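You operate a simulated robot arm through the tools that you are given. There is no shell and no other tool. Be economical: measure what you need, move in short steps, check, and stop when the job is done.

The job below is to be done with a simulated robot arm. You get a single attempt, and the scene is never put back.

Task
Move the blue hose's plug to the blue valve's port and set the regulator to about 80 psi.
Fine: shut the red valve first; open the blue valve once the plug is in.

Only the result counts: the job must be done as asked and must still hold three seconds after the hand-in. Knocking over, shifting, dropping, spilling or breaking anything else fails it.

Robot
A 7-joint arm with a two-finger parallel gripper on a trunk, on a base that drives. Base frame: it is fixed to the floor where the robot stands at the start and does not move with it; the origin is under the middle of the robot, x ahead of it, y to its left, z up. Readings come in m, degrees, newtons and seconds.
With the tool pointing down near the work surface it reaches from about 0.7 to 0.78 m from the robot's upright axis, wherever it stands. Its first joint turns from -143.0 to 143.0 degrees. Places, roughly: black valve wheel [0.7, 0.3, 0.3]; blue valve [0.8, -0.2, 1.2]; brass valve wheel [0.8, 0.3, 1.2]; green valve [0.8, -0.3, 1.4]; orange valve [0.7, 0.1, 0.3]; pipe board regulator knob [0.8, 0.2, 1.3]; plug of the blue hose (2x2x7 cm) [0.8, 0, 1.1]; port under the blue valve [0.8, -0.2, 1.1]; red valve [0.8, 0, 1.2]; regulator gauge [0.8, 0.2, 1.4]; yellow valve [0.8, 0.4, 1.4]. Payload 3 kg.
The TCP is the grasp point between the finger pads, 0.03 m short of the fingertips. In the tool frame z runs along the fingers and y along their closing line. The gripper opens to 0.11 m. The fingers are 0.02 m wide and 0.01 m thick; the gripper's body (0.048 by 0.112 m) begins 0.055 m behind the TCP.
Orientation is told as [roll, pitch, yaw] about the base's x, y, z axes, in that order, counted from this pose: with the fingers straight down and closing along the base's y, the tool's x points along the base's -x, its y along +y and its z along -z.

Tools
- The arm moves only by the tool nudge_tool. Its argument "rows" is a list that holds one entry, the list of rows, each a list of 7 numbers: the turn, a rotation vector about the base's x, y, z in degrees, then the shift along the base's x, y, z in m, then the closure in counts, from 0 (fully open) to 255 (shut). In form: [[[rx, ry, rz, dx, dy, dz, fingers], ...]]. A call has 1 to 20 rows; each row shifts and turns the commanded pose from where the row before left it. Each row takes 0.2 s and may step no farther than 0.05 m and 8.6 degrees from the row before; otherwise, or with a gripper value out of range, the whole call is refused. Where a pose cannot be reached the arm comes as near as it can. A force on the tool above 40 N (or 10 N above the force at the start of the call, whichever is more), or a blocked arm, ends the call early, and 0.2 s more pass. The fingers move at their own pace (about 0.108 m/s each) and stop on an object; they squeeze with about 40 N. The grip force told is the motor's: it shows also when the fingers shut on nothing. Time passes only in rows, and 0.2 s behind the last, so rows that do not move let the fingers close. It gives the time, the measured TCP pose, the force on the tool (base axes), the opening and the grip force at its end, in the units of the frame above (readings bear some noise), with the torque about the TCP (base axes, N m) and any sound that the robot's microphone picked up.
- Cameras (640 x 400 px; columns grow to the right, rows downward): "scene" is now at [0.1708, 0.001, 1.7273]; the picture's right is [-0.05, -1.00, 0.00], its down [-0.58, 0.03, -0.81] and it looks along [0.81, -0.04, -0.58] (base axes); focal length 293 px, centre (320, 200). "wrist" rides on the gripper at [0.072, 0.017, -0.103] in the tool frame; the picture's right is [-0.23, 0.97, 0.00], its down [-0.76, -0.18, -0.62] and it looks along [-0.61, -0.14, 0.78] (tool axes); focal length 222 px, centre (320, 200).
- get_image(camera): a new picture of that camera. No time passes.
- slide_trunk(by): slides the trunk up (or, below 0, down) by that many m; the arm and the scene camera ride with it, the base frame stays. It gives what a move gives, with no picture.
- steer(legs): drives the robot by 1 to 6 legs, each [ahead, left, turn to the left] in m, m and degrees, along the robot's own axes; the way and the turn of a leg run together, so that a leg with both is an arc; at most 1.5 m and 180 degrees a leg. The arm and the cameras ride along, it lands a little off, and it stops where it bumps. It gives what a move gives.
- aim_head(pan, tilt): turns the head with the scene camera to pan (to the left, within 86 degrees either way) and tilt (down, from -29 to 69), counted from straight ahead of the robot. It gives what a move gives.
- probe_pixels(camera, pixels): there is no depth. For up to 12 entries [column, row, z] of the newest picture of that camera ("zoom" is the newest enlarged one), the place [x, y] in the base frame at which the ray of that pixel passes the height z, good to about 0.002 m, but the place of the scene camera against the robot may be out by one fixed shift of up to 0.012 m in any direction. No time passes.
- inspect(camera, box): a new picture of the part [left, top, right, bottom] of that camera's present view, enlarged. No time passes.
- finish_job(): hands the job in; it is judged then, once.

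Go step by step. Measure first, check grasps and placings, and put right what went wrong. The budget is 80 turns and 60 pictures, counting those below and the enlarged ones. Unless the task says otherwise, let go and move clear before handing in, and close with one line.

The tools are called as name(argument=value, ...) on one line, values as JSON. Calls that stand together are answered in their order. nudge_tool: Moves the arm, as the interface text tells. Its arguments: {"type":"object","properties":{"rows":{"type":"array","items":{"type":"array","items":{"type":"array","items":{"type":"number"}}}}},"required":["rows"]} The other tools are called the same way: slide_trunk (by) slides the trunk up or down; steer (legs) drives the base; aim_head (pan, tilt) turns the head that bears the scene camera; get_image (camera) takes a picture; probe_pixels (camera, pixels) gives the place at which the rays of pixels pass given heights; inspect (camera, box) takes an enlarged picture of a part of a camera's view; finish_job () hands the job in.

At the start:

```text
clock: 0.0
position: [0.7601, 0.0369, 1.1501]
ee_rot: [0.0, -0.1, 0.0]
wrist_force: [0.1, -0.6, 0.2]
torque: [0.01, 0.0, 0.0]
width: 0.11
finger_force: 0.0
trunk travel left (down, up): [-0.825, 0.065]
robot x, y, heading: [0.0006, 0.0029, -0.0]
head pan, tilt: [-3.1, 35.7]
```

scene: 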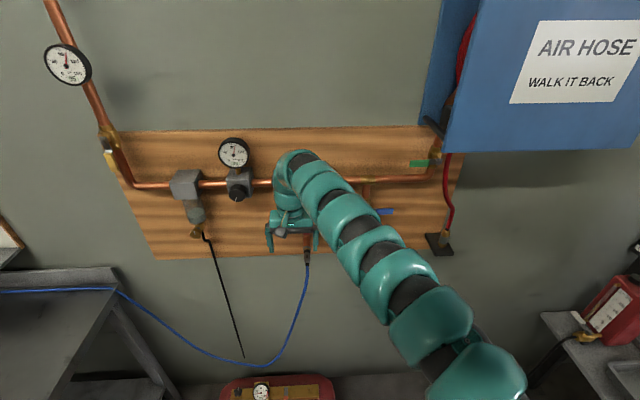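
wrist: 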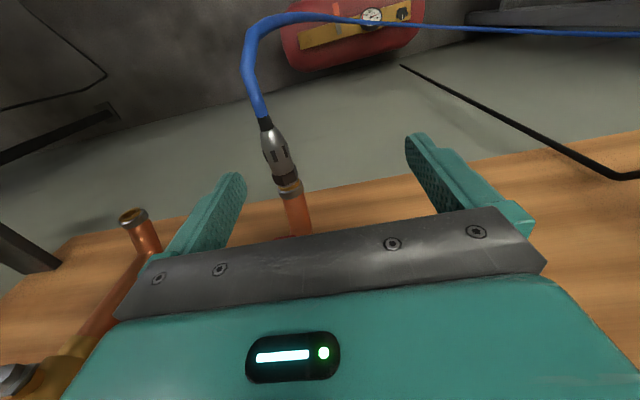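

The arm hides the red valve and plug in the scene view (around 290,230). I'll enlarge the board first before moving.

inspect(camera="scene", box=[240, 140, 480, 290])

inspect(camera="scene", box=[160, 120, 320, 220])

```text
2.67 times, centred on (360, 215) of scene
```

zoom: 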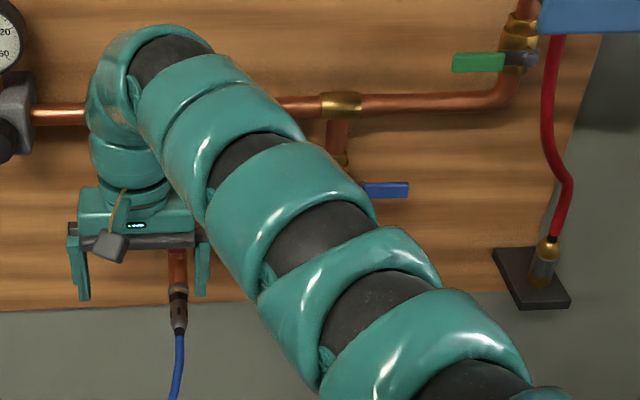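

```text
4.00 times, centred on (240, 170) of scene
```

zoom: 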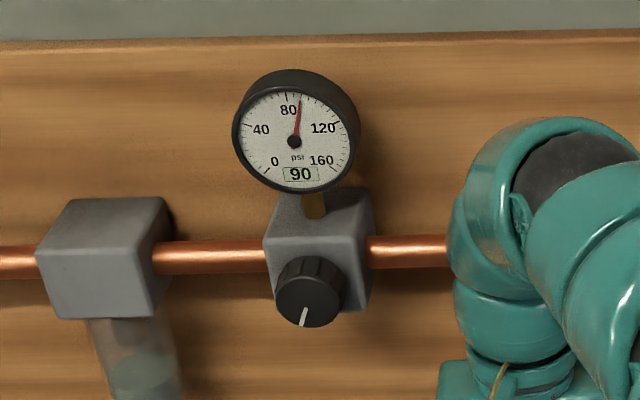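

The gauge reads 90 psi now; the arm covers the valves. I'll back the base off 0.4 m to see the whole board.

steer(legs=[[-0.4, 0, 0]])

get_image(camera="scene")

get_image(camera="wrist")

```text
clock: 2.5
position: [0.36, 0.0285, 1.1504]
ee_rot: [0.1, 0.0, -0.8]
wrist_force: [-0.3, 0.1, 0.1]
torque: [0.02, -0.01, -0.06]
width: 0.11
finger_force: 0.1
trunk travel left (down, up): [-0.825, 0.065]
robot x, y, heading: [-0.4004, 0.0052, -0.9]
head pan, tilt: [-3.1, 35.7]
```

```text
55 pictures are left
```

scene: 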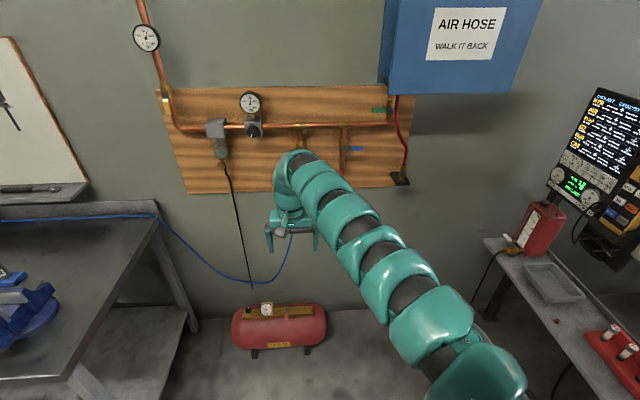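

```text
54 pictures are left
```

wrist: 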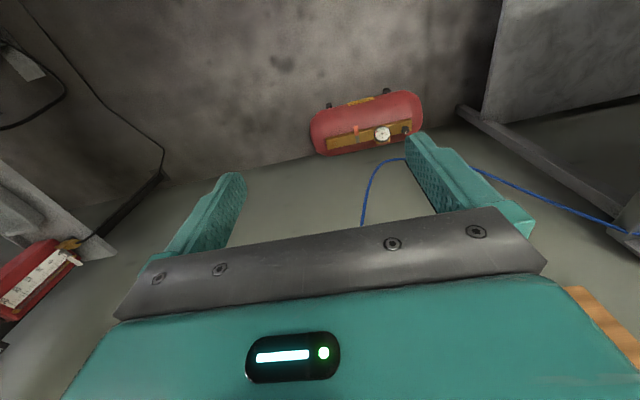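

The view is now wider, but the wrist covers the red valve at (280,170). I'll rotate the tool to point forward at the board, which also gives a wrist view.

nudge_tool(rows=[[[0, -8.2, 0, 0, 0, 0, 0], [0, -8.2, 0, 0, 0, 0, 0], [0, -8.2, 0, 0, 0, 0, 0], [0, -8.2, 0, 0, 0, 0, 0], [0, -8.2, 0, 0, 0, 0, 0], [0, -8.2, 0, 0, 0, 0, 0], [0, -8.2, 0, 0, 0, 0, 0], [0, -8.2, 0, 0, 0, 0, 0], [0, -8.2, 0, 0, 0, 0, 0], [0, -8.2, 0, 0, 0, 0, 0], [0, -8, 0, 0, 0, 0, 0]]])

get_image(camera="wrist")

get_image(camera="scene")

```text
clock: 4.9
position: [0.4477, 0.0633, 1.1324]
ee_rot: [92.4, -89.2, -92.5]
wrist_force: [-0.5, -0.6, -0.4]
torque: [0.0, 0.0, -0.02]
width: 0.11
finger_force: 0.1
out of reach, approached as far as the arm can: row 3, 4, 5, 6, 7
trunk travel left (down, up): [-0.825, 0.065]
robot x, y, heading: [-0.3983, 0.0061, -0.7]
head pan, tilt: [-3.1, 35.7]
```

```text
53 pictures are left
```

wrist: 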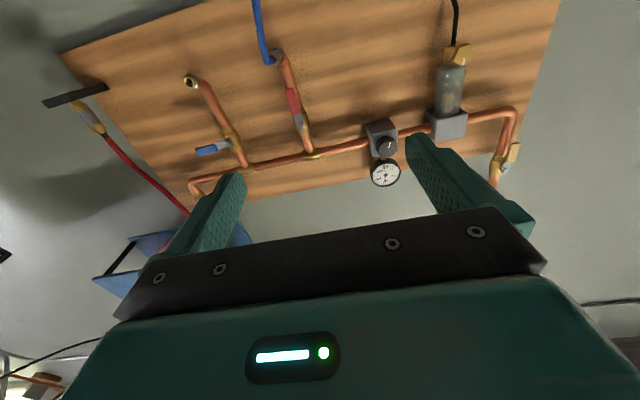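

```text
52 pictures are left
```

scene: 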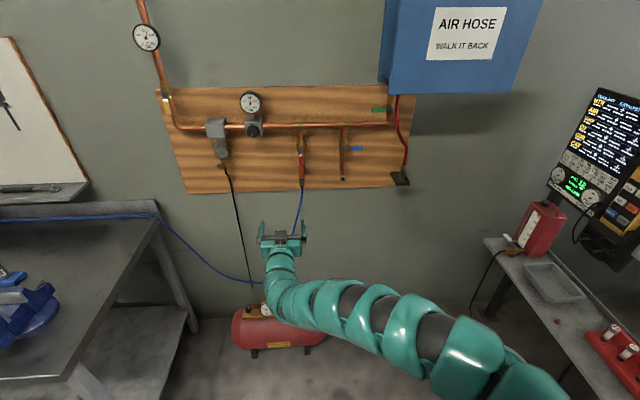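

The board is now fully visible; red lever points down the pipe (open), blue points right (shut). I'll enlarge for detail.

inspect(camera="scene", box=[270, 110, 390, 210])

inspect(camera="wrist", box=[160, 30, 320, 180])

inspect(camera="wrist", box=[330, 90, 490, 190])

```text
4.00 times, centred on (330, 160) of scene
```

zoom: 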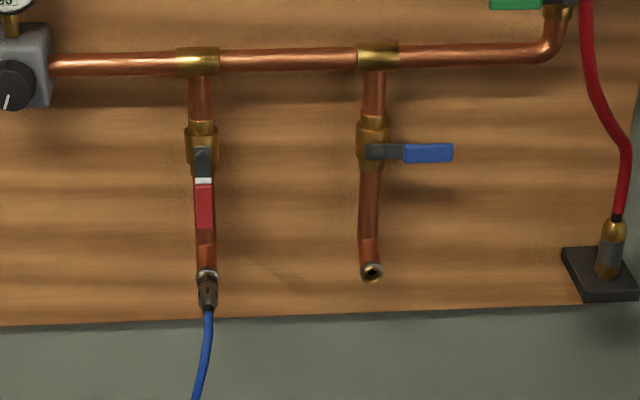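

```text
2.67 times, centred on (240, 105) of wrist
```

zoom: 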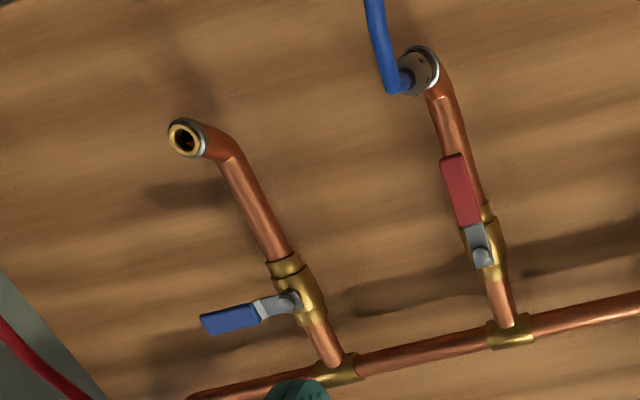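

```text
4.00 times, centred on (410, 140) of wrist
```

zoom: 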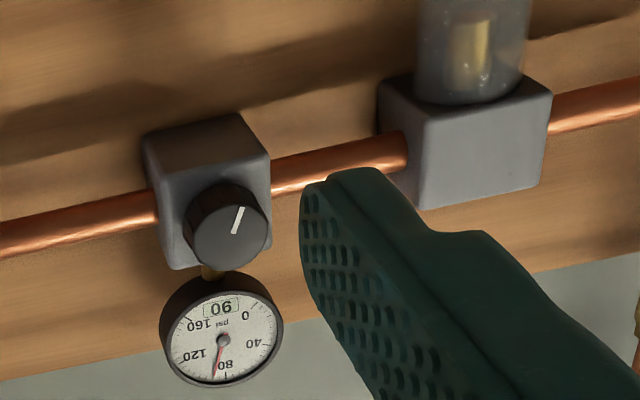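

The ports bend out toward the viewer and down, so I need their geometry accurately. I'll drive 0.2 m closer and take wrist pictures from two heights to triangulate.

steer(legs=[[0.2, 0, 0.8]])

slide_trunk(by=-0.05)

get_image(camera="wrist")

get_image(camera="scene")

```text
clock: 6.5
position: [0.6499, 0.0751, 1.1315]
ee_rot: [84.4, -89.2, -83.7]
wrist_force: [0.5, -1.3, -0.8]
torque: [0.04, -0.01, 0.01]
width: 0.1101
finger_force: 0.0
trunk travel left (down, up): [-0.825, 0.065]
robot x, y, heading: [-0.1971, 0.0057, -0.1]
head pan, tilt: [-3.1, 35.7]
```

```text
clock: 7.4
position: [0.649, 0.0752, 1.0832]
ee_rot: [88.1, -89.2, -87.2]
wrist_force: [0.5, -0.4, -0.4]
torque: [-0.01, 0.03, -0.01]
width: 0.11
finger_force: 0.1
trunk travel left (down, up): [-0.775, 0.115]
robot x, y, heading: [-0.1972, -0.0016, -0.0]
head pan, tilt: [-3.1, 35.7]
```

```text
48 pictures are left
```

wrist: 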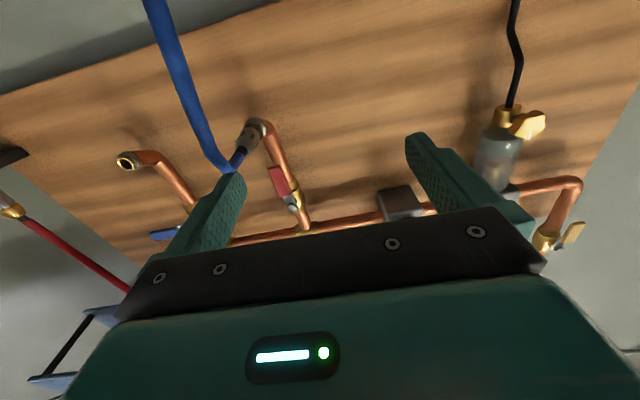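

```text
47 pictures are left
```

scene: 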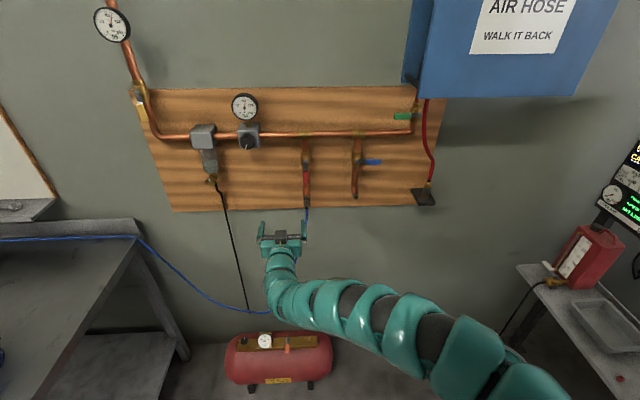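

Both ports show well at (128,162) and (258,125) in the wrist view. I'll enlarge there and probe rays.

inspect(camera="wrist", box=[100, 90, 340, 240])

inspect(camera="scene", box=[270, 120, 390, 220])

```text
2.67 times, centred on (220, 165) of wrist
```

zoom: 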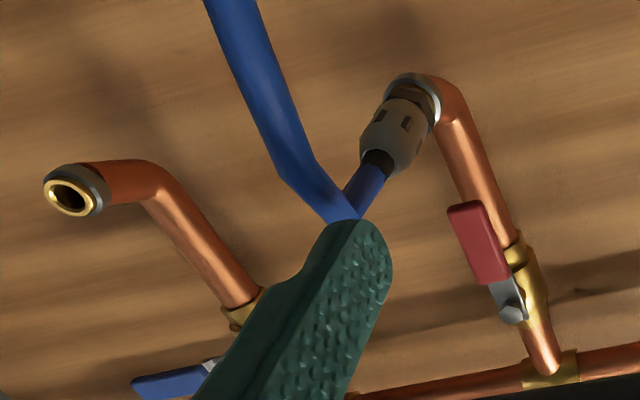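

```text
4.00 times, centred on (330, 170) of scene
```

zoom: 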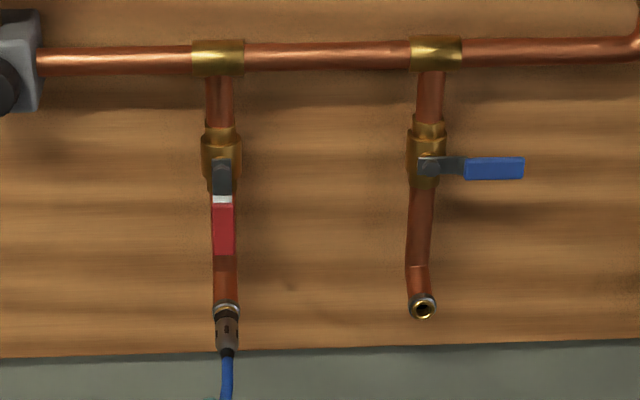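

I'll probe matching points in both cameras at two heights to get rays.

probe_pixels(camera="wrist", pixels=[[126.3, 163.9, 1.05], [126.3, 163.9, 1.15], [255.2, 126.4, 1.05], [255.2, 126.4, 1.15], [241.7, 150.8, 1.05], [241.7, 150.8, 1.15], [292.4, 207.7, 1.15], [292.4, 207.7, 1.25], [273.6, 167.6, 1.1], [273.6, 167.6, 1.2], [160, 151.9, 1.05], [160, 151.9, 1.15]])

probe_pixels(camera="zoom", pixels=[[423, 307, 1.05], [423, 307, 1.15], [227, 313, 1.05], [227, 313, 1.15], [227, 350, 1.05], [227, 350, 1.15], [222, 163, 1.15], [222, 163, 1.25], [223, 252, 1.1], [223, 252, 1.2], [430, 165, 1.15], [430, 165, 1.25]])

probe_pixels(camera="zoom", pixels=[[522, 168, 1.15], [522, 168, 1.25], [418, 268, 1.05], [418, 268, 1.15], [225, 347, 1.0], [225, 347, 1.1]])

```text
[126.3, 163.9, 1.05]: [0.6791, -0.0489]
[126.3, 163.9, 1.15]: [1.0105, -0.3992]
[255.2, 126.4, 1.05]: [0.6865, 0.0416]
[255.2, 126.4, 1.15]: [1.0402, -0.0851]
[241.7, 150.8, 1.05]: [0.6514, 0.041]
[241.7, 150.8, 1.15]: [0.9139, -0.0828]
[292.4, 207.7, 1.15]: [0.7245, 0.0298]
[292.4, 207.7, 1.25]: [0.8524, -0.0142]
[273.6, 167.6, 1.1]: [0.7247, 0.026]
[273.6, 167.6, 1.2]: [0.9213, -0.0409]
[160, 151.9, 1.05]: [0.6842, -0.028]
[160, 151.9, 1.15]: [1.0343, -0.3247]
```

```text
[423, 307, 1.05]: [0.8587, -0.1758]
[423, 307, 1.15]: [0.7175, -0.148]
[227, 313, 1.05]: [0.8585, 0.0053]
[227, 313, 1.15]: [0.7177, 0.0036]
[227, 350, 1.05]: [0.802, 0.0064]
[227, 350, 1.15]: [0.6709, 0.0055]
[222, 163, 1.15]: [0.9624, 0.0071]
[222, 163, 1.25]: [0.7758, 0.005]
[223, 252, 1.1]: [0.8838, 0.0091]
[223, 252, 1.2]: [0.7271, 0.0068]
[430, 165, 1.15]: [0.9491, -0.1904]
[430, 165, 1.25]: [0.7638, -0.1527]
```

```text
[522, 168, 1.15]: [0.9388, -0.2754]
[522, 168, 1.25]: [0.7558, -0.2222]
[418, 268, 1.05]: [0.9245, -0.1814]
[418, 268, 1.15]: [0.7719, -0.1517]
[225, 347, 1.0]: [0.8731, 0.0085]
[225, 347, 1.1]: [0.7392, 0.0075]
```

Triangulating gives ports about x≈0.79–0.80, z≈1.08, y≈0 and -0.17, with axis near horizontal, facing the robot. The two cameras disagree slightly, so I'll take a second wrist view from between the ports.

steer(legs=[[-0.1, -0.16, 0]])

inspect(camera="wrist", box=[160, 40, 480, 240])

inspect(camera="scene", box=[240, 130, 400, 230])

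```text
clock: 9.0
position: [0.5479, -0.0896, 1.0835]
ee_rot: [90.0, -89.2, -89.0]
wrist_force: [-0.6, 0.0, -0.3]
torque: [0.01, -0.02, 0.01]
width: 0.1103
finger_force: 0.0
trunk travel left (down, up): [-0.775, 0.115]
robot x, y, heading: [-0.297, -0.1595, 0.1]
head pan, tilt: [-3.1, 35.7]
```

```text
2.00 times, centred on (320, 140) of wrist
```

zoom: 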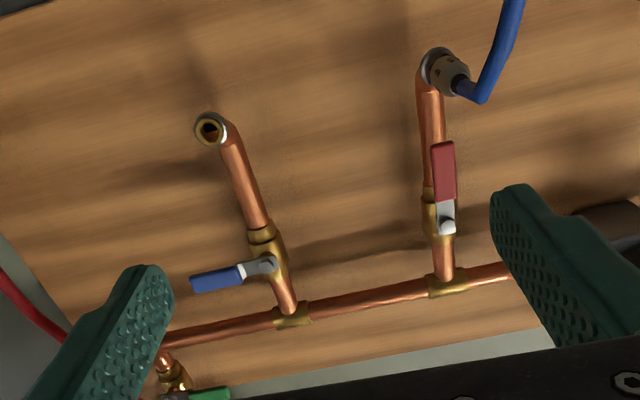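

```text
4.00 times, centred on (320, 180) of scene
```

zoom: 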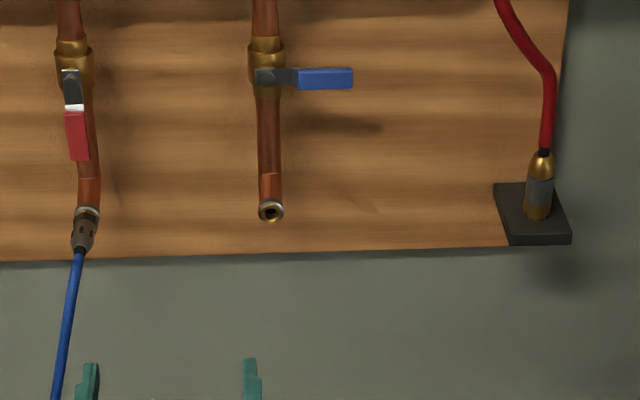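

I'll probe the same points from this second pose.

probe_pixels(camera="wrist", pixels=[[264.5, 104.5, 1.05], [264.5, 104.5, 1.1], [378.5, 73, 1.05], [378.5, 73, 1.1], [391, 85, 1.05], [391, 85, 1.1], [384, 153.5, 1.15], [384, 153.5, 1.25], [381.5, 112.5, 1.1], [381.5, 112.5, 1.2], [294, 172, 1.15], [294, 172, 1.25]])

probe_pixels(camera="zoom", pixels=[[271, 212, 1.05], [271, 212, 1.1], [87, 216, 1.05], [87, 216, 1.1], [80, 248, 1.05], [80, 248, 1.1], [71, 75, 1.15], [71, 75, 1.25], [78, 160, 1.1], [78, 160, 1.2], [265, 76, 1.15], [265, 76, 1.25]])

probe_pixels(camera="wrist", pixels=[[256, 181.5, 1.15], [256, 181.5, 1.25]])

```text
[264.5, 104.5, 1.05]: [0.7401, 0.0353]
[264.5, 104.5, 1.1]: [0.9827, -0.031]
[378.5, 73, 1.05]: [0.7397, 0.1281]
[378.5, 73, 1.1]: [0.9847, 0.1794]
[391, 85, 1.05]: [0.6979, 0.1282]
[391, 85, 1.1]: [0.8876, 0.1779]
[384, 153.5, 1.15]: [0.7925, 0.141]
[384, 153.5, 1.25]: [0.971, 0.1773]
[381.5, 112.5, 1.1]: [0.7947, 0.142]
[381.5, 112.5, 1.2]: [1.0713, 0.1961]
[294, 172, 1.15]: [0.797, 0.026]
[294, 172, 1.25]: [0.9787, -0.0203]
```

```text
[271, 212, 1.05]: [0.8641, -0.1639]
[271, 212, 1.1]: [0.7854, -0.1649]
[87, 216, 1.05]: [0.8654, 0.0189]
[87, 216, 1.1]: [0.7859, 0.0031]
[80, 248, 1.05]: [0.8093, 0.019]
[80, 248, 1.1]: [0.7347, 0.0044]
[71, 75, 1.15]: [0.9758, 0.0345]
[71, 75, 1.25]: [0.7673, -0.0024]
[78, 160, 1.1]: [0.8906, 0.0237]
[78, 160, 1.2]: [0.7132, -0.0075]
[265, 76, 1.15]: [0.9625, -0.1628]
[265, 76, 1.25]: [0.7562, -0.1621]
```

```text
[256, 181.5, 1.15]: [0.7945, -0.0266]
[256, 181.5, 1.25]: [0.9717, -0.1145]
```

The wrist probes used the earlier picture's pose, so I shifted them by the base move. Corrected, I get:
- Red port collar ≈ (0.807, 0.00, 1.085)
- Blue port ≈ (0.803, -0.175, 1.086)
- Both port axes horizontal along x
- Red valve stem ≈ (0.82, 0.00, 1.22), with its handle down to z 1.14

Next I'll raise the trunk, reposition and tilt the tool about 20° down, ready to push the red handle.

slide_trunk(by=0.075)

steer(legs=[[0.15, 0.14, 0]])

nudge_tool(rows=[[[0, 7, 0, 0, 0, 0, 255], [0, 7, 0, 0, 0, 0, 255], [0, 7, 0, 0, 0, 0, 255]]])

get_image(camera="wrist")

get_image(camera="scene")

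```text
clock: 10.1
position: [0.5495, -0.0881, 1.1566]
ee_rot: [86.1, -89.2, -85.1]
wrist_force: [0.4, 0.2, -0.4]
torque: [0.0, -0.01, 0.01]
width: 0.1101
finger_force: 0.2
trunk travel left (down, up): [-0.85, 0.04]
robot x, y, heading: [-0.2955, -0.1614, 0.1]
head pan, tilt: [-3.1, 35.7]
```

```text
clock: 11.7
position: [0.6981, 0.0531, 1.1565]
ee_rot: [84.7, -89.2, -83.8]
wrist_force: [1.2, 1.1, -0.4]
torque: [0.02, -0.02, -0.02]
width: 0.1099
finger_force: 0.1
trunk travel left (down, up): [-0.85, 0.04]
robot x, y, heading: [-0.1459, -0.0188, 0.2]
head pan, tilt: [-3.1, 35.7]
```

```text
clock: 12.5
position: [0.6966, 0.0528, 1.1583]
ee_rot: [3.1, -69.0, -2.3]
wrist_force: [0.3, 0.6, 0.3]
torque: [-0.01, -0.03, 0.02]
width: 0.0
finger_force: 37.7
trunk travel left (down, up): [-0.85, 0.04]
robot x, y, heading: [-0.1453, -0.0217, -0.0]
head pan, tilt: [-3.1, 35.7]
```

```text
42 pictures are left
```

wrist: 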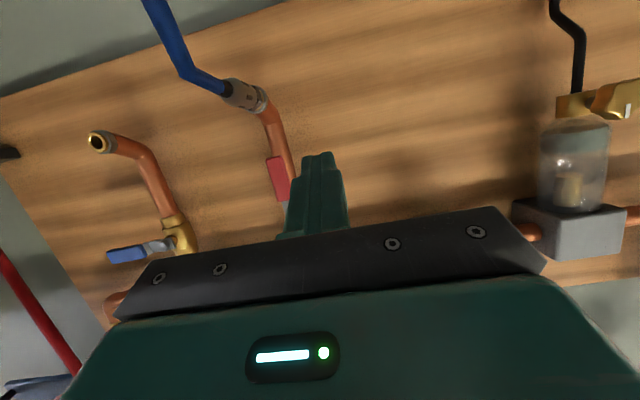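

```text
41 pictures are left
```

scene: 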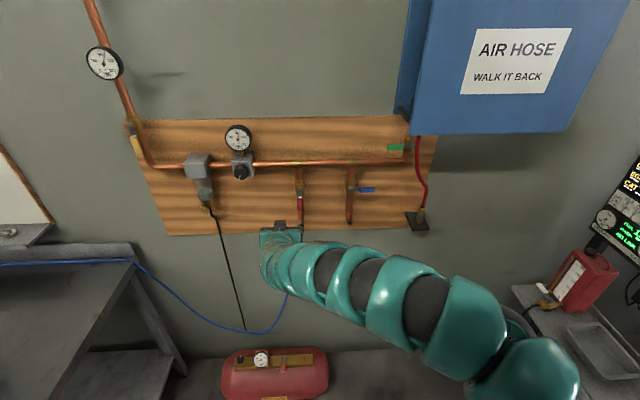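

The tool is tilted 21° with the fingers shut. I'll advance the fingertip beside the red handle on its left (y≈0.04, x tip≈0.82).

nudge_tool(rows=[[[0, 0, 0, 0.04, -0.008, 0.009, 255], [0, 0, 0, 0.035, -0.005, 0, 255], [0, 0, 0, 0.02, 0, 0, 255]]])

inspect(camera="scene", box=[230, 140, 390, 240])

inspect(camera="wrist", box=[200, 80, 440, 240])

```text
clock: 13.3
position: [0.7948, 0.0377, 1.1661]
ee_rot: [2.9, -69.0, -2.1]
wrist_force: [-1.1, 0.2, 0.1]
torque: [-0.01, 0.0, 0.0]
width: 0.0001
finger_force: 37.6
trunk travel left (down, up): [-0.85, 0.04]
robot x, y, heading: [-0.147, -0.0197, 0.3]
head pan, tilt: [-3.1, 35.7]
```

```text
4.00 times, centred on (310, 190) of scene
```

zoom: 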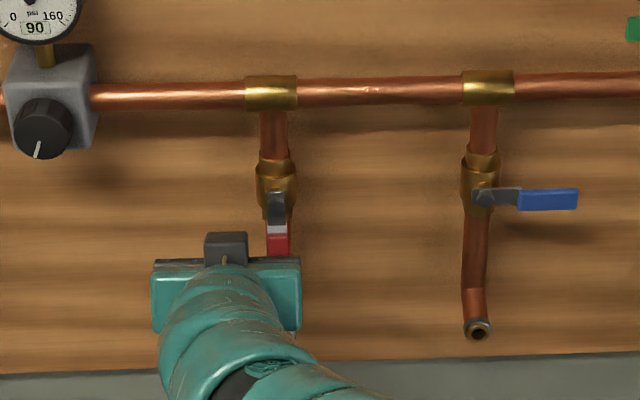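

```text
2.50 times, centred on (320, 160) of wrist
```

zoom: 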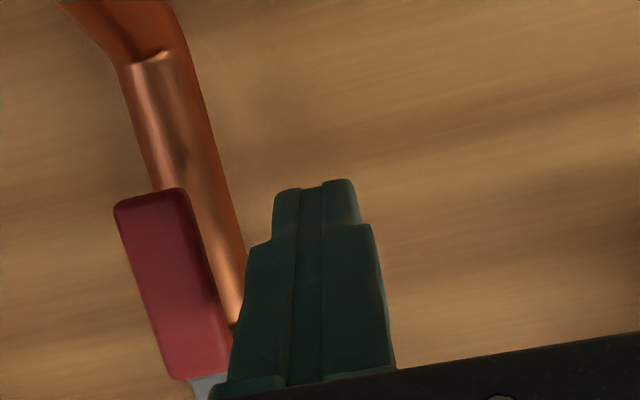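

The fingertip is just left of the red handle (zoom 310,190 vs handle 180,290). I'll push it along the first half of the arc to the right.

nudge_tool(rows=[[[0, 0, 0, 0, -0.0197, 0.002, 255], [0, 0, 0, 0, -0.0156, -0.0027, 255], [0, 0, 0, 0, -0.0158, 0.0015, 255], [0, 0, 0, 0, -0.0149, 0.0055, 255]]])

inspect(camera="scene", box=[230, 140, 390, 240])

```text
clock: 14.1
position: [0.7892, 0.0196, 1.1688]
ee_rot: [4.3, -69.2, -1.3]
wrist_force: [2.4, 16.3, -1.6]
torque: [-0.04, 0.02, 0.32]
width: 0.0
finger_force: 37.2
trunk travel left (down, up): [-0.85, 0.04]
robot x, y, heading: [-0.1515, -0.0181, 0.6]
head pan, tilt: [-3.1, 35.7]
stopped in row 3: the force on the tool passed its limit at 46 N (the readings are from after the stop); the commanded pose is now the measured one
```

```text
4.00 times, centred on (310, 190) of scene
```

zoom: 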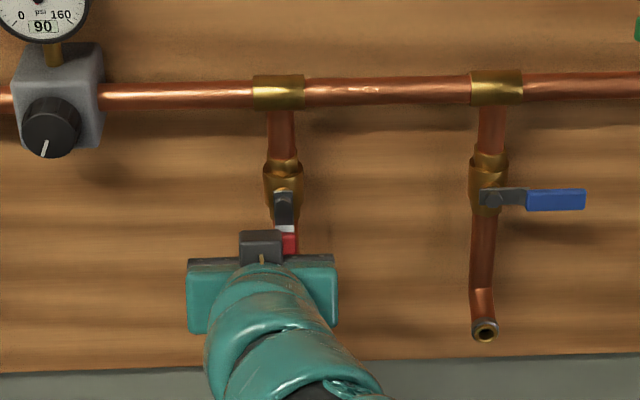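

The handle resisted at 46 N pushing right, and the pipe front (x≈0.836) is beyond my tip, so it's probably against its stop. I'll back out, go round to the right side and try pushing left.

nudge_tool(rows=[[[0, 0, 0, 0, 0.012, 0, 255], [0, 0, 0, -0.04, 0, 0, 255], [0, 0, 0, -0.03, 0, 0, 255], [0, 0, 0, 0, -0.04, 0, 255], [0, 0, 0, 0, -0.032, 0, 255], [0, 0, 0, 0.04, 0, 0, 255], [0, 0, 0, 0.032, 0, 0, 255]]])

inspect(camera="wrist", box=[200, 80, 440, 240])

```text
clock: 15.7
position: [0.7915, -0.0445, 1.1686]
ee_rot: [3.7, -69.4, -1.4]
wrist_force: [-0.5, 0.5, 0.1]
torque: [-0.01, 0.0, 0.0]
width: 0.0
finger_force: 38.1
trunk travel left (down, up): [-0.85, 0.04]
robot x, y, heading: [-0.1456, -0.0188, 0.5]
head pan, tilt: [-3.1, 35.7]
```

```text
2.50 times, centred on (320, 160) of wrist
```

zoom: 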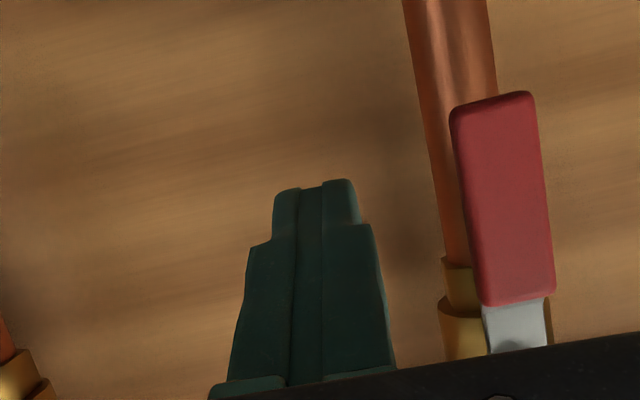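

The fingertip is now right of the handle with clearance. I'll push left along the arc.

nudge_tool(rows=[[[0, 0, 0, 0, 0.0245, 0, 255], [0, 0, 0, 0, 0.0156, -0.0027, 255], [0, 0, 0, 0, 0.0158, 0.0015, 255], [0, 0, 0, 0, 0.0149, 0.0055, 255]]])

inspect(camera="scene", box=[230, 140, 390, 240])

```text
clock: 16.4
position: [0.7933, -0.0222, 1.1701]
ee_rot: [1.6, -69.5, -1.1]
wrist_force: [-2.3, -16.7, 2.7]
torque: [-0.25, 0.01, -0.37]
width: 0.0
finger_force: 37.8
trunk travel left (down, up): [-0.85, 0.04]
robot x, y, heading: [-0.1482, -0.0181, -0.2]
head pan, tilt: [-3.1, 35.7]
stopped in row 3: the force on the tool passed its limit at 45 N (the readings are from after the stop); the commanded pose is now the measured one
```

```text
4.00 times, centred on (310, 190) of scene
```

zoom: 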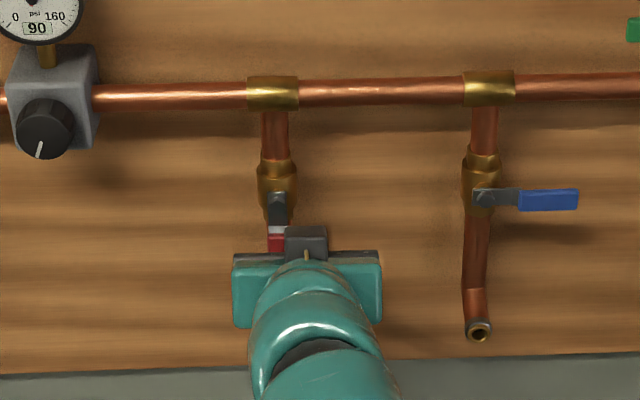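

It's blocked both ways, so the handle may just be stiff or damped against fast pushes. I'll push slowly in 2 mm steps, lower down for more leverage.

nudge_tool(rows=[[[0, 0, 0, 0, -0.003, 0, 255], [0, 0, 0, 0, 0, -0.012, 255], [0, 0, 0, 0, 0.003, 0, 255], [0, 0, 0, 0, 0.002, 0, 255], [0, 0, 0, 0, 0.002, 0, 255], [0, 0, 0, 0, 0.002, 0, 255], [0, 0, 0, 0, 0.002, 0, 255], [0, 0, 0, 0, 0.002, 0, 255], [0, 0, 0, 0, 0.002, 0, 255], [0, 0, 0, 0, 0.002, 0, 255], [0, 0, 0, 0, 0.002, 0, 255]]])

inspect(camera="wrist", box=[200, 80, 440, 240])

```text
clock: 17.9
position: [0.7951, -0.0219, 1.1573]
ee_rot: [1.3, -69.6, -1.2]
wrist_force: [2.2, -11.4, 2.3]
torque: [-0.15, -0.1, -0.25]
width: 0.0
finger_force: 38.0
trunk travel left (down, up): [-0.85, 0.04]
robot x, y, heading: [-0.1473, -0.0212, 0.2]
head pan, tilt: [-3.1, 35.7]
stopped in row 7: the force on the tool passed its limit at 41 N (the readings are from after the stop); the commanded pose is now the measured one
```

```text
2.50 times, centred on (320, 160) of wrist
```

zoom: 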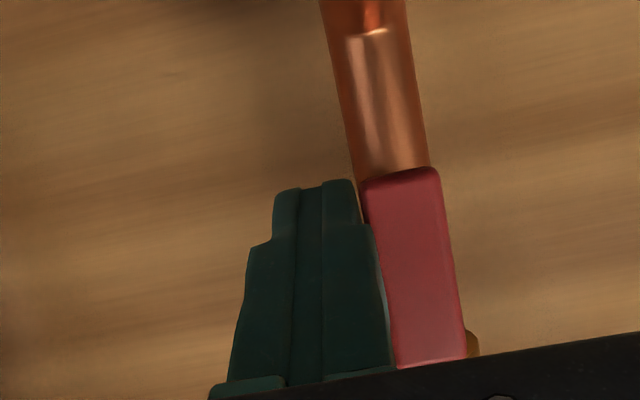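

It's still rigid toward the left, so that looks like a stop. I'll repeat the slow push from the left side toward the right, which is how the blue handle sits when shut.

nudge_tool(rows=[[[0, 0, 0, 0, -0.012, 0, 255], [0, 0, 0, -0.04, 0, 0, 255], [0, 0, 0, -0.03, 0, 0, 255], [0, 0, 0, 0, 0.04, 0, 255], [0, 0, 0, 0, 0.032, 0, 255], [0, 0, 0, 0.04, 0, 0, 255], [0, 0, 0, 0.03, 0, 0, 255], [0, 0, 0, 0, -0.014, 0, 255], [0, 0, 0, 0, -0.004, 0, 255], [0, 0, 0, 0, -0.003, 0, 255], [0, 0, 0, 0, -0.002, 0, 255], [0, 0, 0, 0, -0.002, 0, 255], [0, 0, 0, 0, -0.002, 0, 255], [0, 0, 0, 0, -0.002, 0, 255], [0, 0, 0, 0, -0.002, 0, 255], [0, 0, 0, 0, -0.002, 0, 255], [0, 0, 0, 0, -0.002, 0, 255], [0, 0, 0, 0, -0.002, 0, 255]]])

inspect(camera="wrist", box=[200, 80, 440, 240])

```text
clock: 21.5
position: [0.7936, 0.0196, 1.1555]
ee_rot: [2.9, -69.5, -1.3]
wrist_force: [5.2, 14.9, -0.3]
torque: [-0.07, 0.01, 0.27]
width: 0.0001
finger_force: 37.6
trunk travel left (down, up): [-0.85, 0.04]
robot x, y, heading: [-0.1481, -0.0145, 0.1]
head pan, tilt: [-3.1, 35.7]
stopped in row 18: the force on the tool passed its limit at 41 N (the readings are from after the stop); the commanded pose is now the measured one
```

```text
2.50 times, centred on (320, 160) of wrist
```

zoom: 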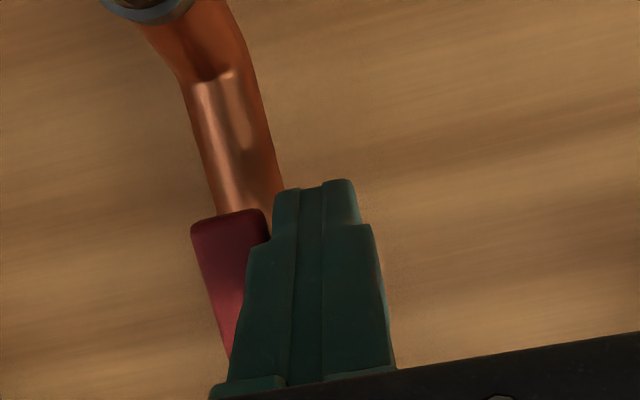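

Contact comes at ±0.02 both ways, which would match the pipe's width, so the tip may be hitting the pipe rather than the handle. I'll retreat about 15 mm in x and push again slowly.

nudge_tool(rows=[[[0, 0, 0, 0, 0.006, 0, 255], [0, 0, 0, -0.016, 0, 0, 255], [0, 0, 0, 0, -0.006, 0, 255], [0, 0, 0, 0, -0.003, 0, 255], [0, 0, 0, 0, -0.003, 0, 255], [0, 0, 0, 0, -0.003, 0, 255], [0, 0, 0, 0, -0.003, 0, 255], [0, 0, 0, 0, -0.003, 0, 255], [0, 0, 0, 0, -0.003, 0, 255], [0, 0, 0, 0, -0.003, 0, 255]]])

inspect(camera="scene", box=[230, 140, 390, 240])

inspect(camera="wrist", box=[200, 80, 440, 240])

```text
clock: 23.7
position: [0.7765, -0.0052, 1.159]
ee_rot: [2.2, -69.6, -1.1]
wrist_force: [-8.3, 7.2, 2.8]
torque: [0.0, -0.06, 0.21]
width: 0.0001
finger_force: 37.7
trunk travel left (down, up): [-0.85, 0.04]
robot x, y, heading: [-0.1523, -0.0187, 0.0]
head pan, tilt: [-3.1, 35.7]
```

```text
4.00 times, centred on (310, 190) of scene
```

zoom: 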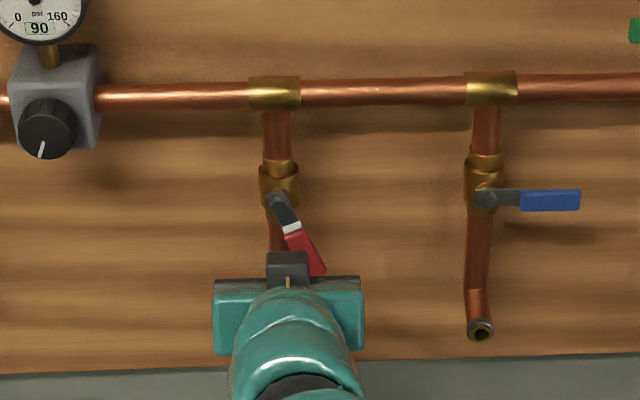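

```text
2.50 times, centred on (320, 160) of wrist
```

zoom: 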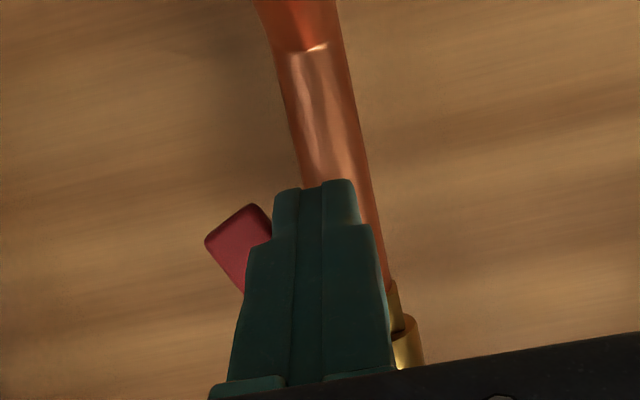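

It was the pipe; now the red handle is swinging right (zoom 305,250). I'll continue along the arc to horizontal.

nudge_tool(rows=[[[0, 0, 0, 0, -0.0119, 0.0017, 255], [0, 0, 0, 0, -0.0111, 0.0039, 255], [0, 0, 0, 0, -0.0102, 0.0058, 255], [0, 0, 0, 0, -0.0091, 0.0075, 255], [0, 0, 0, 0, -0.0076, 0.009, 255], [0, 0, 0, 0, -0.0061, 0.0101, 255], [0, 0, 0, 0, -0.004, 0.011, 255], [0, 0, 0, 0, 0, 0.004, 255]]])

inspect(camera="scene", box=[230, 140, 390, 240])

```text
clock: 25.5
position: [0.7787, -0.0664, 1.2024]
ee_rot: [1.9, -68.8, -0.9]
wrist_force: [-14.9, -0.7, -23.4]
torque: [-0.16, 0.48, -0.33]
width: 0.0
finger_force: 37.5
trunk travel left (down, up): [-0.85, 0.04]
robot x, y, heading: [-0.1484, -0.0258, 0.2]
head pan, tilt: [-3.1, 35.7]
```

```text
4.00 times, centred on (310, 190) of scene
```

zoom: 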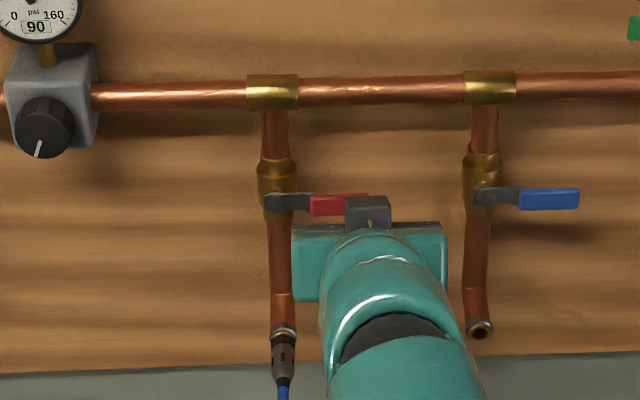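

The red handle is horizontal and firmly against its stop (23 N up), so the red valve is shut. I'll back out, tilt to 45° down and move behind-above the plug with fingers open.

nudge_tool(rows=[[[0, 0, 0, 0, 0, -0.006, 255], [0, 0, 0, -0.04, 0, 0, 255], [0, 0, 0, -0.03, 0, 0, 255], [0, 8, 0, 0, 0.022, -0.015, 0], [0, 8, 0, 0, 0.022, -0.015, 0], [0, 8, 0, 0, 0.0214, -0.015, 0], [0, 0, 0, 0, 0, 0, 0]]])

get_image(camera="wrist")

inspect(camera="scene", box=[230, 140, 390, 240])

```text
clock: 27.1
position: [0.7078, 0.0015, 1.1606]
ee_rot: [1.6, -45.4, -0.7]
wrist_force: [0.6, 0.3, 0.4]
torque: [0.01, -0.01, -0.01]
width: 0.1102
finger_force: 0.1
trunk travel left (down, up): [-0.85, 0.04]
robot x, y, heading: [-0.1474, -0.0178, 0.3]
head pan, tilt: [-3.1, 35.7]
```

```text
30 pictures are left
```

wrist: 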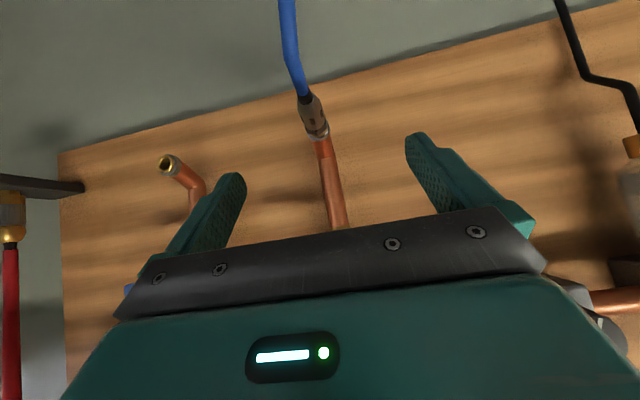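

```text
4.00 times, centred on (310, 190) of scene
```

zoom: 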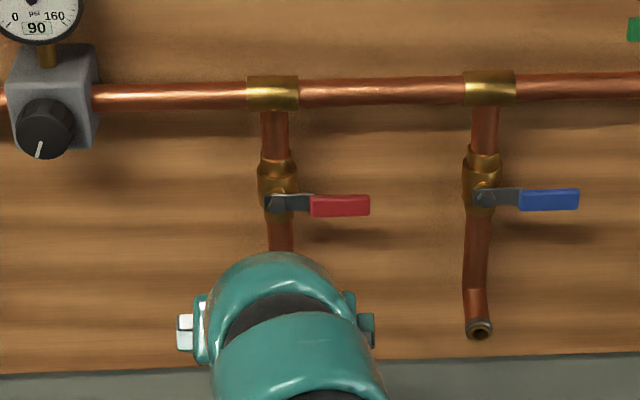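

Red valve is shut and the tool is at 45°. I'll check the plug and blue port positions from this wrist picture.

probe_pixels(camera="wrist", pixels=[[317, 132, 1.085], [306, 97, 1.085], [311, 115, 1.085], [166, 164, 1.085], [317, 132, 1.075], [306, 97, 1.075], [166, 164, 1.075]])

```text
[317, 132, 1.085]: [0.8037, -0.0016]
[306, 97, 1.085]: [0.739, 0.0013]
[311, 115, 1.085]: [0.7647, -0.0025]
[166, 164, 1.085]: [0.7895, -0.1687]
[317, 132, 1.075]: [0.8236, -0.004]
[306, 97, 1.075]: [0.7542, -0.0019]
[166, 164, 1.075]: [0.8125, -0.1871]
```

Plug centre is confirmed at y≈-0.002, z≈1.085, spanning x 0.745–0.805. I'll advance diagonally and stop before closing to check.

nudge_tool(rows=[[[0, 0, 0, 0, -0.0035, -0.0146, 0], [0, 0, 0, 0.02, 0, -0.02, 0], [0, 0, 0, 0.02, 0, -0.02, 0], [0, 0, 0, 0.02, 0, -0.02, 0], [0, 0, 0, 0, 0, 0, 0]]])

get_image(camera="wrist")

```text
clock: 28.3
position: [0.7678, -0.0029, 1.083]
ee_rot: [1.6, -45.5, -0.5]
wrist_force: [0.5, 0.3, 0.5]
torque: [0.0, 0.01, 0.03]
width: 0.1101
finger_force: 0.1
trunk travel left (down, up): [-0.85, 0.04]
robot x, y, heading: [-0.1456, -0.0193, 0.0]
head pan, tilt: [-3.1, 35.7]
```

```text
28 pictures are left
```

wrist: 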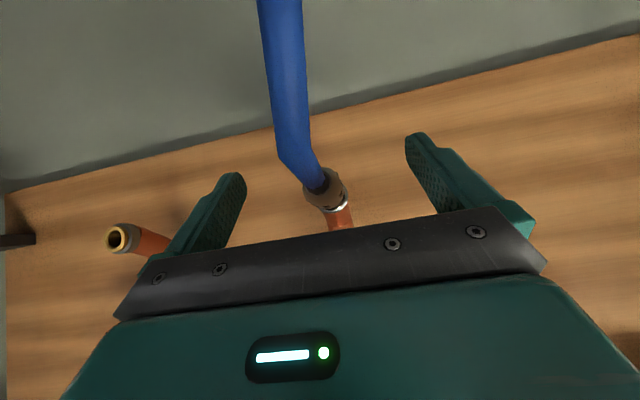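

TCP projects to about (320,189), near the plug's rear edge at (325,185). I'll probe the plug here to refine centring.

probe_pixels(camera="wrist", pixels=[[325, 186, 1.085], [337, 208, 1.085], [325, 186, 1.08], [337, 208, 1.08], [118, 239, 1.085], [118, 239, 1.08]])

inspect(camera="wrist", box=[240, 120, 440, 245])

```text
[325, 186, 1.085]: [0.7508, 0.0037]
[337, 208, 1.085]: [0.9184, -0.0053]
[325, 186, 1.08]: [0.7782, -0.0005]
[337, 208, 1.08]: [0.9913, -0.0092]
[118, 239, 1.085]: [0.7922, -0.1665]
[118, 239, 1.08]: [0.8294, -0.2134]
```

```text
3.20 times, centred on (340, 182) of wrist
```

zoom: 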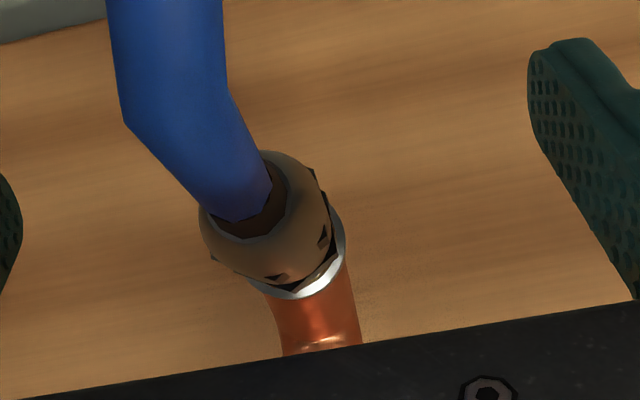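

The plug axis is at y≈0.001, so I'll shift +3 mm in y and +5 mm in x, then close on it.

nudge_tool(rows=[[[0, 0, 0, 0.005, 0.0035, 0.003, 0], [0, 0, 0, 0, 0, 0, 255], [0, 0, 0, 0, 0, 0, 255], [0, 0, 0, 0, 0, 0, 255], [0, 0, 0, 0, 0, 0, 255]]])

inspect(camera="wrist", box=[220, 120, 420, 245])

```text
clock: 29.5
position: [0.7725, -0.0002, 1.0869]
ee_rot: [1.5, -45.5, -0.7]
wrist_force: [-0.1, -3.0, -1.2]
torque: [-0.04, -0.47, -0.29]
width: 0.0195
finger_force: 26.5
trunk travel left (down, up): [-0.85, 0.04]
robot x, y, heading: [-0.1487, -0.0226, -0.1]
head pan, tilt: [-3.1, 35.7]
```

```text
3.20 times, centred on (320, 182) of wrist
```

zoom: 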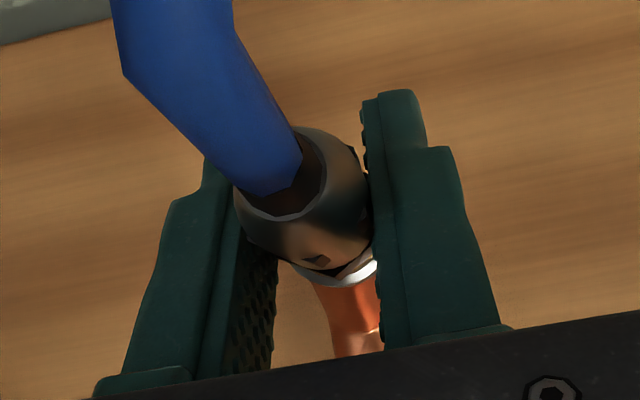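

Plug held at 19.5 mm width. I'll pull straight back along -x in small steps.

nudge_tool(rows=[[[0, 0, 0, -0.004, 0, 0, 255], [0, 0, 0, -0.004, 0, 0, 255], [0, 0, 0, -0.004, 0, 0, 255], [0, 0, 0, -0.006, 0, 0, 255], [0, 0, 0, -0.008, 0, 0, 255], [0, 0, 0, -0.01, 0, 0, 255]]])

get_image(camera="wrist")

```text
clock: 30.9
position: [0.737, 0.0009, 1.0882]
ee_rot: [1.5, -45.6, -0.6]
wrist_force: [0.3, -0.2, 0.5]
torque: [-0.01, -0.03, 0.0]
width: 0.0184
finger_force: 25.5
trunk travel left (down, up): [-0.85, 0.04]
robot x, y, heading: [-0.1465, -0.0205, -0.2]
head pan, tilt: [-3.1, 35.7]
```

```text
25 pictures are left
```

wrist: 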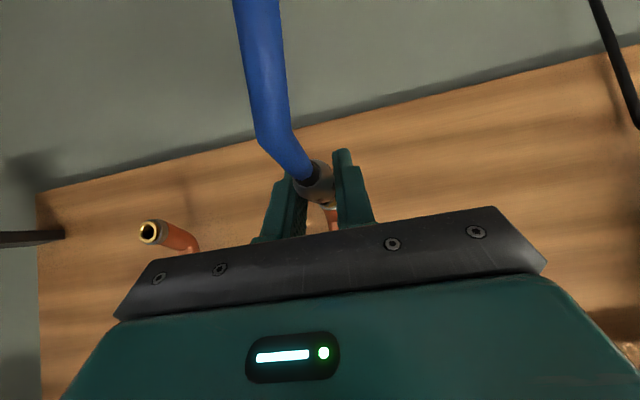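

I'll check whether the plug came with the fingers.

inspect(camera="wrist", box=[220, 120, 420, 245])

inspect(camera="scene", box=[240, 140, 400, 240])

```text
3.20 times, centred on (320, 182) of wrist
```

zoom: 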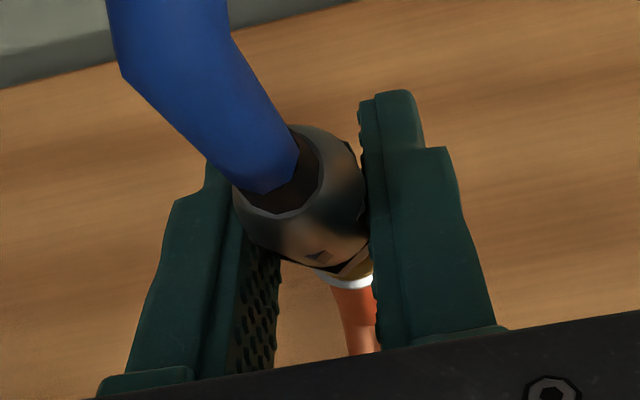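

```text
4.00 times, centred on (320, 190) of scene
```

zoom: 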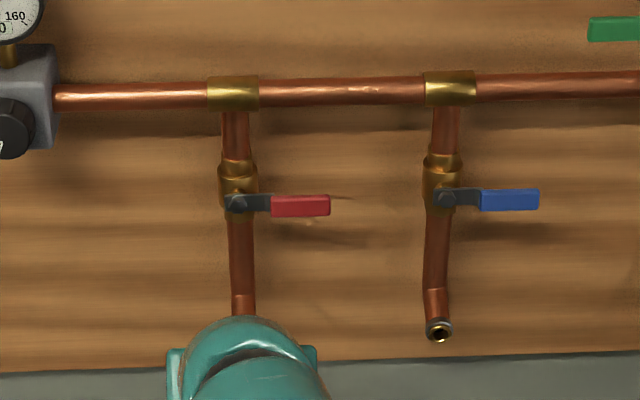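

The plug is out: its brass tip is visible short of the collar. I'll measure the spacing of the two branches from the scene zoom, and pull back 3 cm more.

probe_pixels(camera="zoom", pixels=[[236, 202, 1.222], [444, 197, 1.222], [233.5, 93, 1.29], [451, 87.5, 1.29], [242, 290, 1.12], [437, 290, 1.12]])

nudge_tool(rows=[[[0, 0, 0, -0.03, 0, 0, 255], [0, 0, 0, 0, -0.044, 0, 255], [0, 0, 0, 0, -0.044, 0, 255], [0, 0, 0, 0, -0.044, 0, 255], [0, 0, 0, 0, -0.043, 0, 255], [0, 0, 0, 0, 0, 0, 255]]])

get_image(camera="wrist")

inspect(camera="scene", box=[240, 140, 400, 240])

```text
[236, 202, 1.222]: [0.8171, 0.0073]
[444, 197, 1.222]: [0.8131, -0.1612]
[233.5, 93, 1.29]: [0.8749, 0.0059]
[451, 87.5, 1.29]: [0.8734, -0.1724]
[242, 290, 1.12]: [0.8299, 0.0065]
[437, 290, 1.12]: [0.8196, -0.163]
```

```text
clock: 32.3
position: [0.7102, -0.1719, 1.0834]
ee_rot: [1.6, -45.5, -0.6]
wrist_force: [-0.5, 0.6, -0.1]
torque: [-0.01, -0.04, -0.02]
width: 0.0187
finger_force: 25.3
trunk travel left (down, up): [-0.85, 0.04]
robot x, y, heading: [-0.1473, -0.0244, 0.3]
head pan, tilt: [-3.1, 35.7]
```

```text
22 pictures are left
```

wrist: 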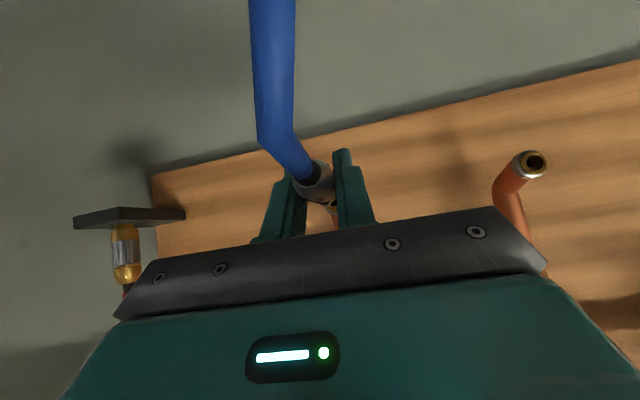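

```text
4.00 times, centred on (320, 190) of scene
```

zoom: 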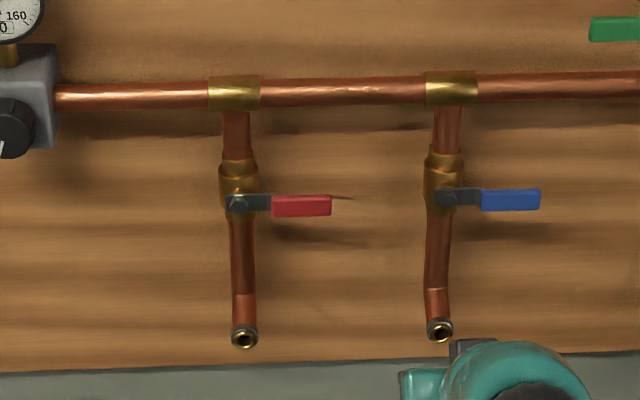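

Both open ports show in the scene zoom at (244,337) and (439,330), so I'll measure their exact spacing. The wrist view shows the red port at (530,165).

probe_pixels(camera="zoom", pixels=[[244, 337, 1.085], [439.5, 330, 1.085], [244, 326, 1.085], [439.5, 319, 1.085]])

inspect(camera="scene", box=[290, 207, 370, 237])

probe_pixels(camera="wrist", pixels=[[533, 165, 1.085], [533, 165, 1.08]])

```text
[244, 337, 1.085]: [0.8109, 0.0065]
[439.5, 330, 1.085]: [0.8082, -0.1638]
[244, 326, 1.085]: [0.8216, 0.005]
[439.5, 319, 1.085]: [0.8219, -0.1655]
```

```text
8.00 times, centred on (330, 222) of scene
```

zoom: 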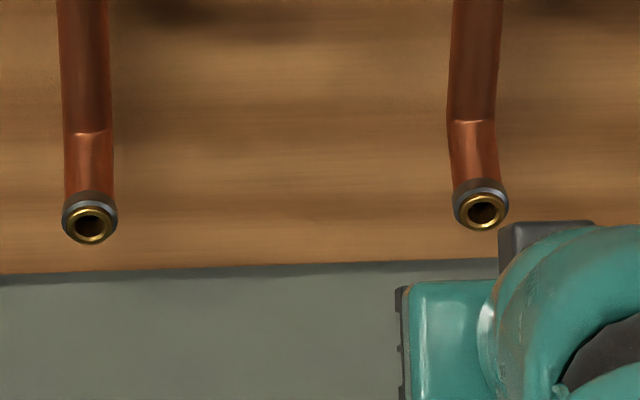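

```text
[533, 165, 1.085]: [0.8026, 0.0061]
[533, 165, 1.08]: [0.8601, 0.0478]
```

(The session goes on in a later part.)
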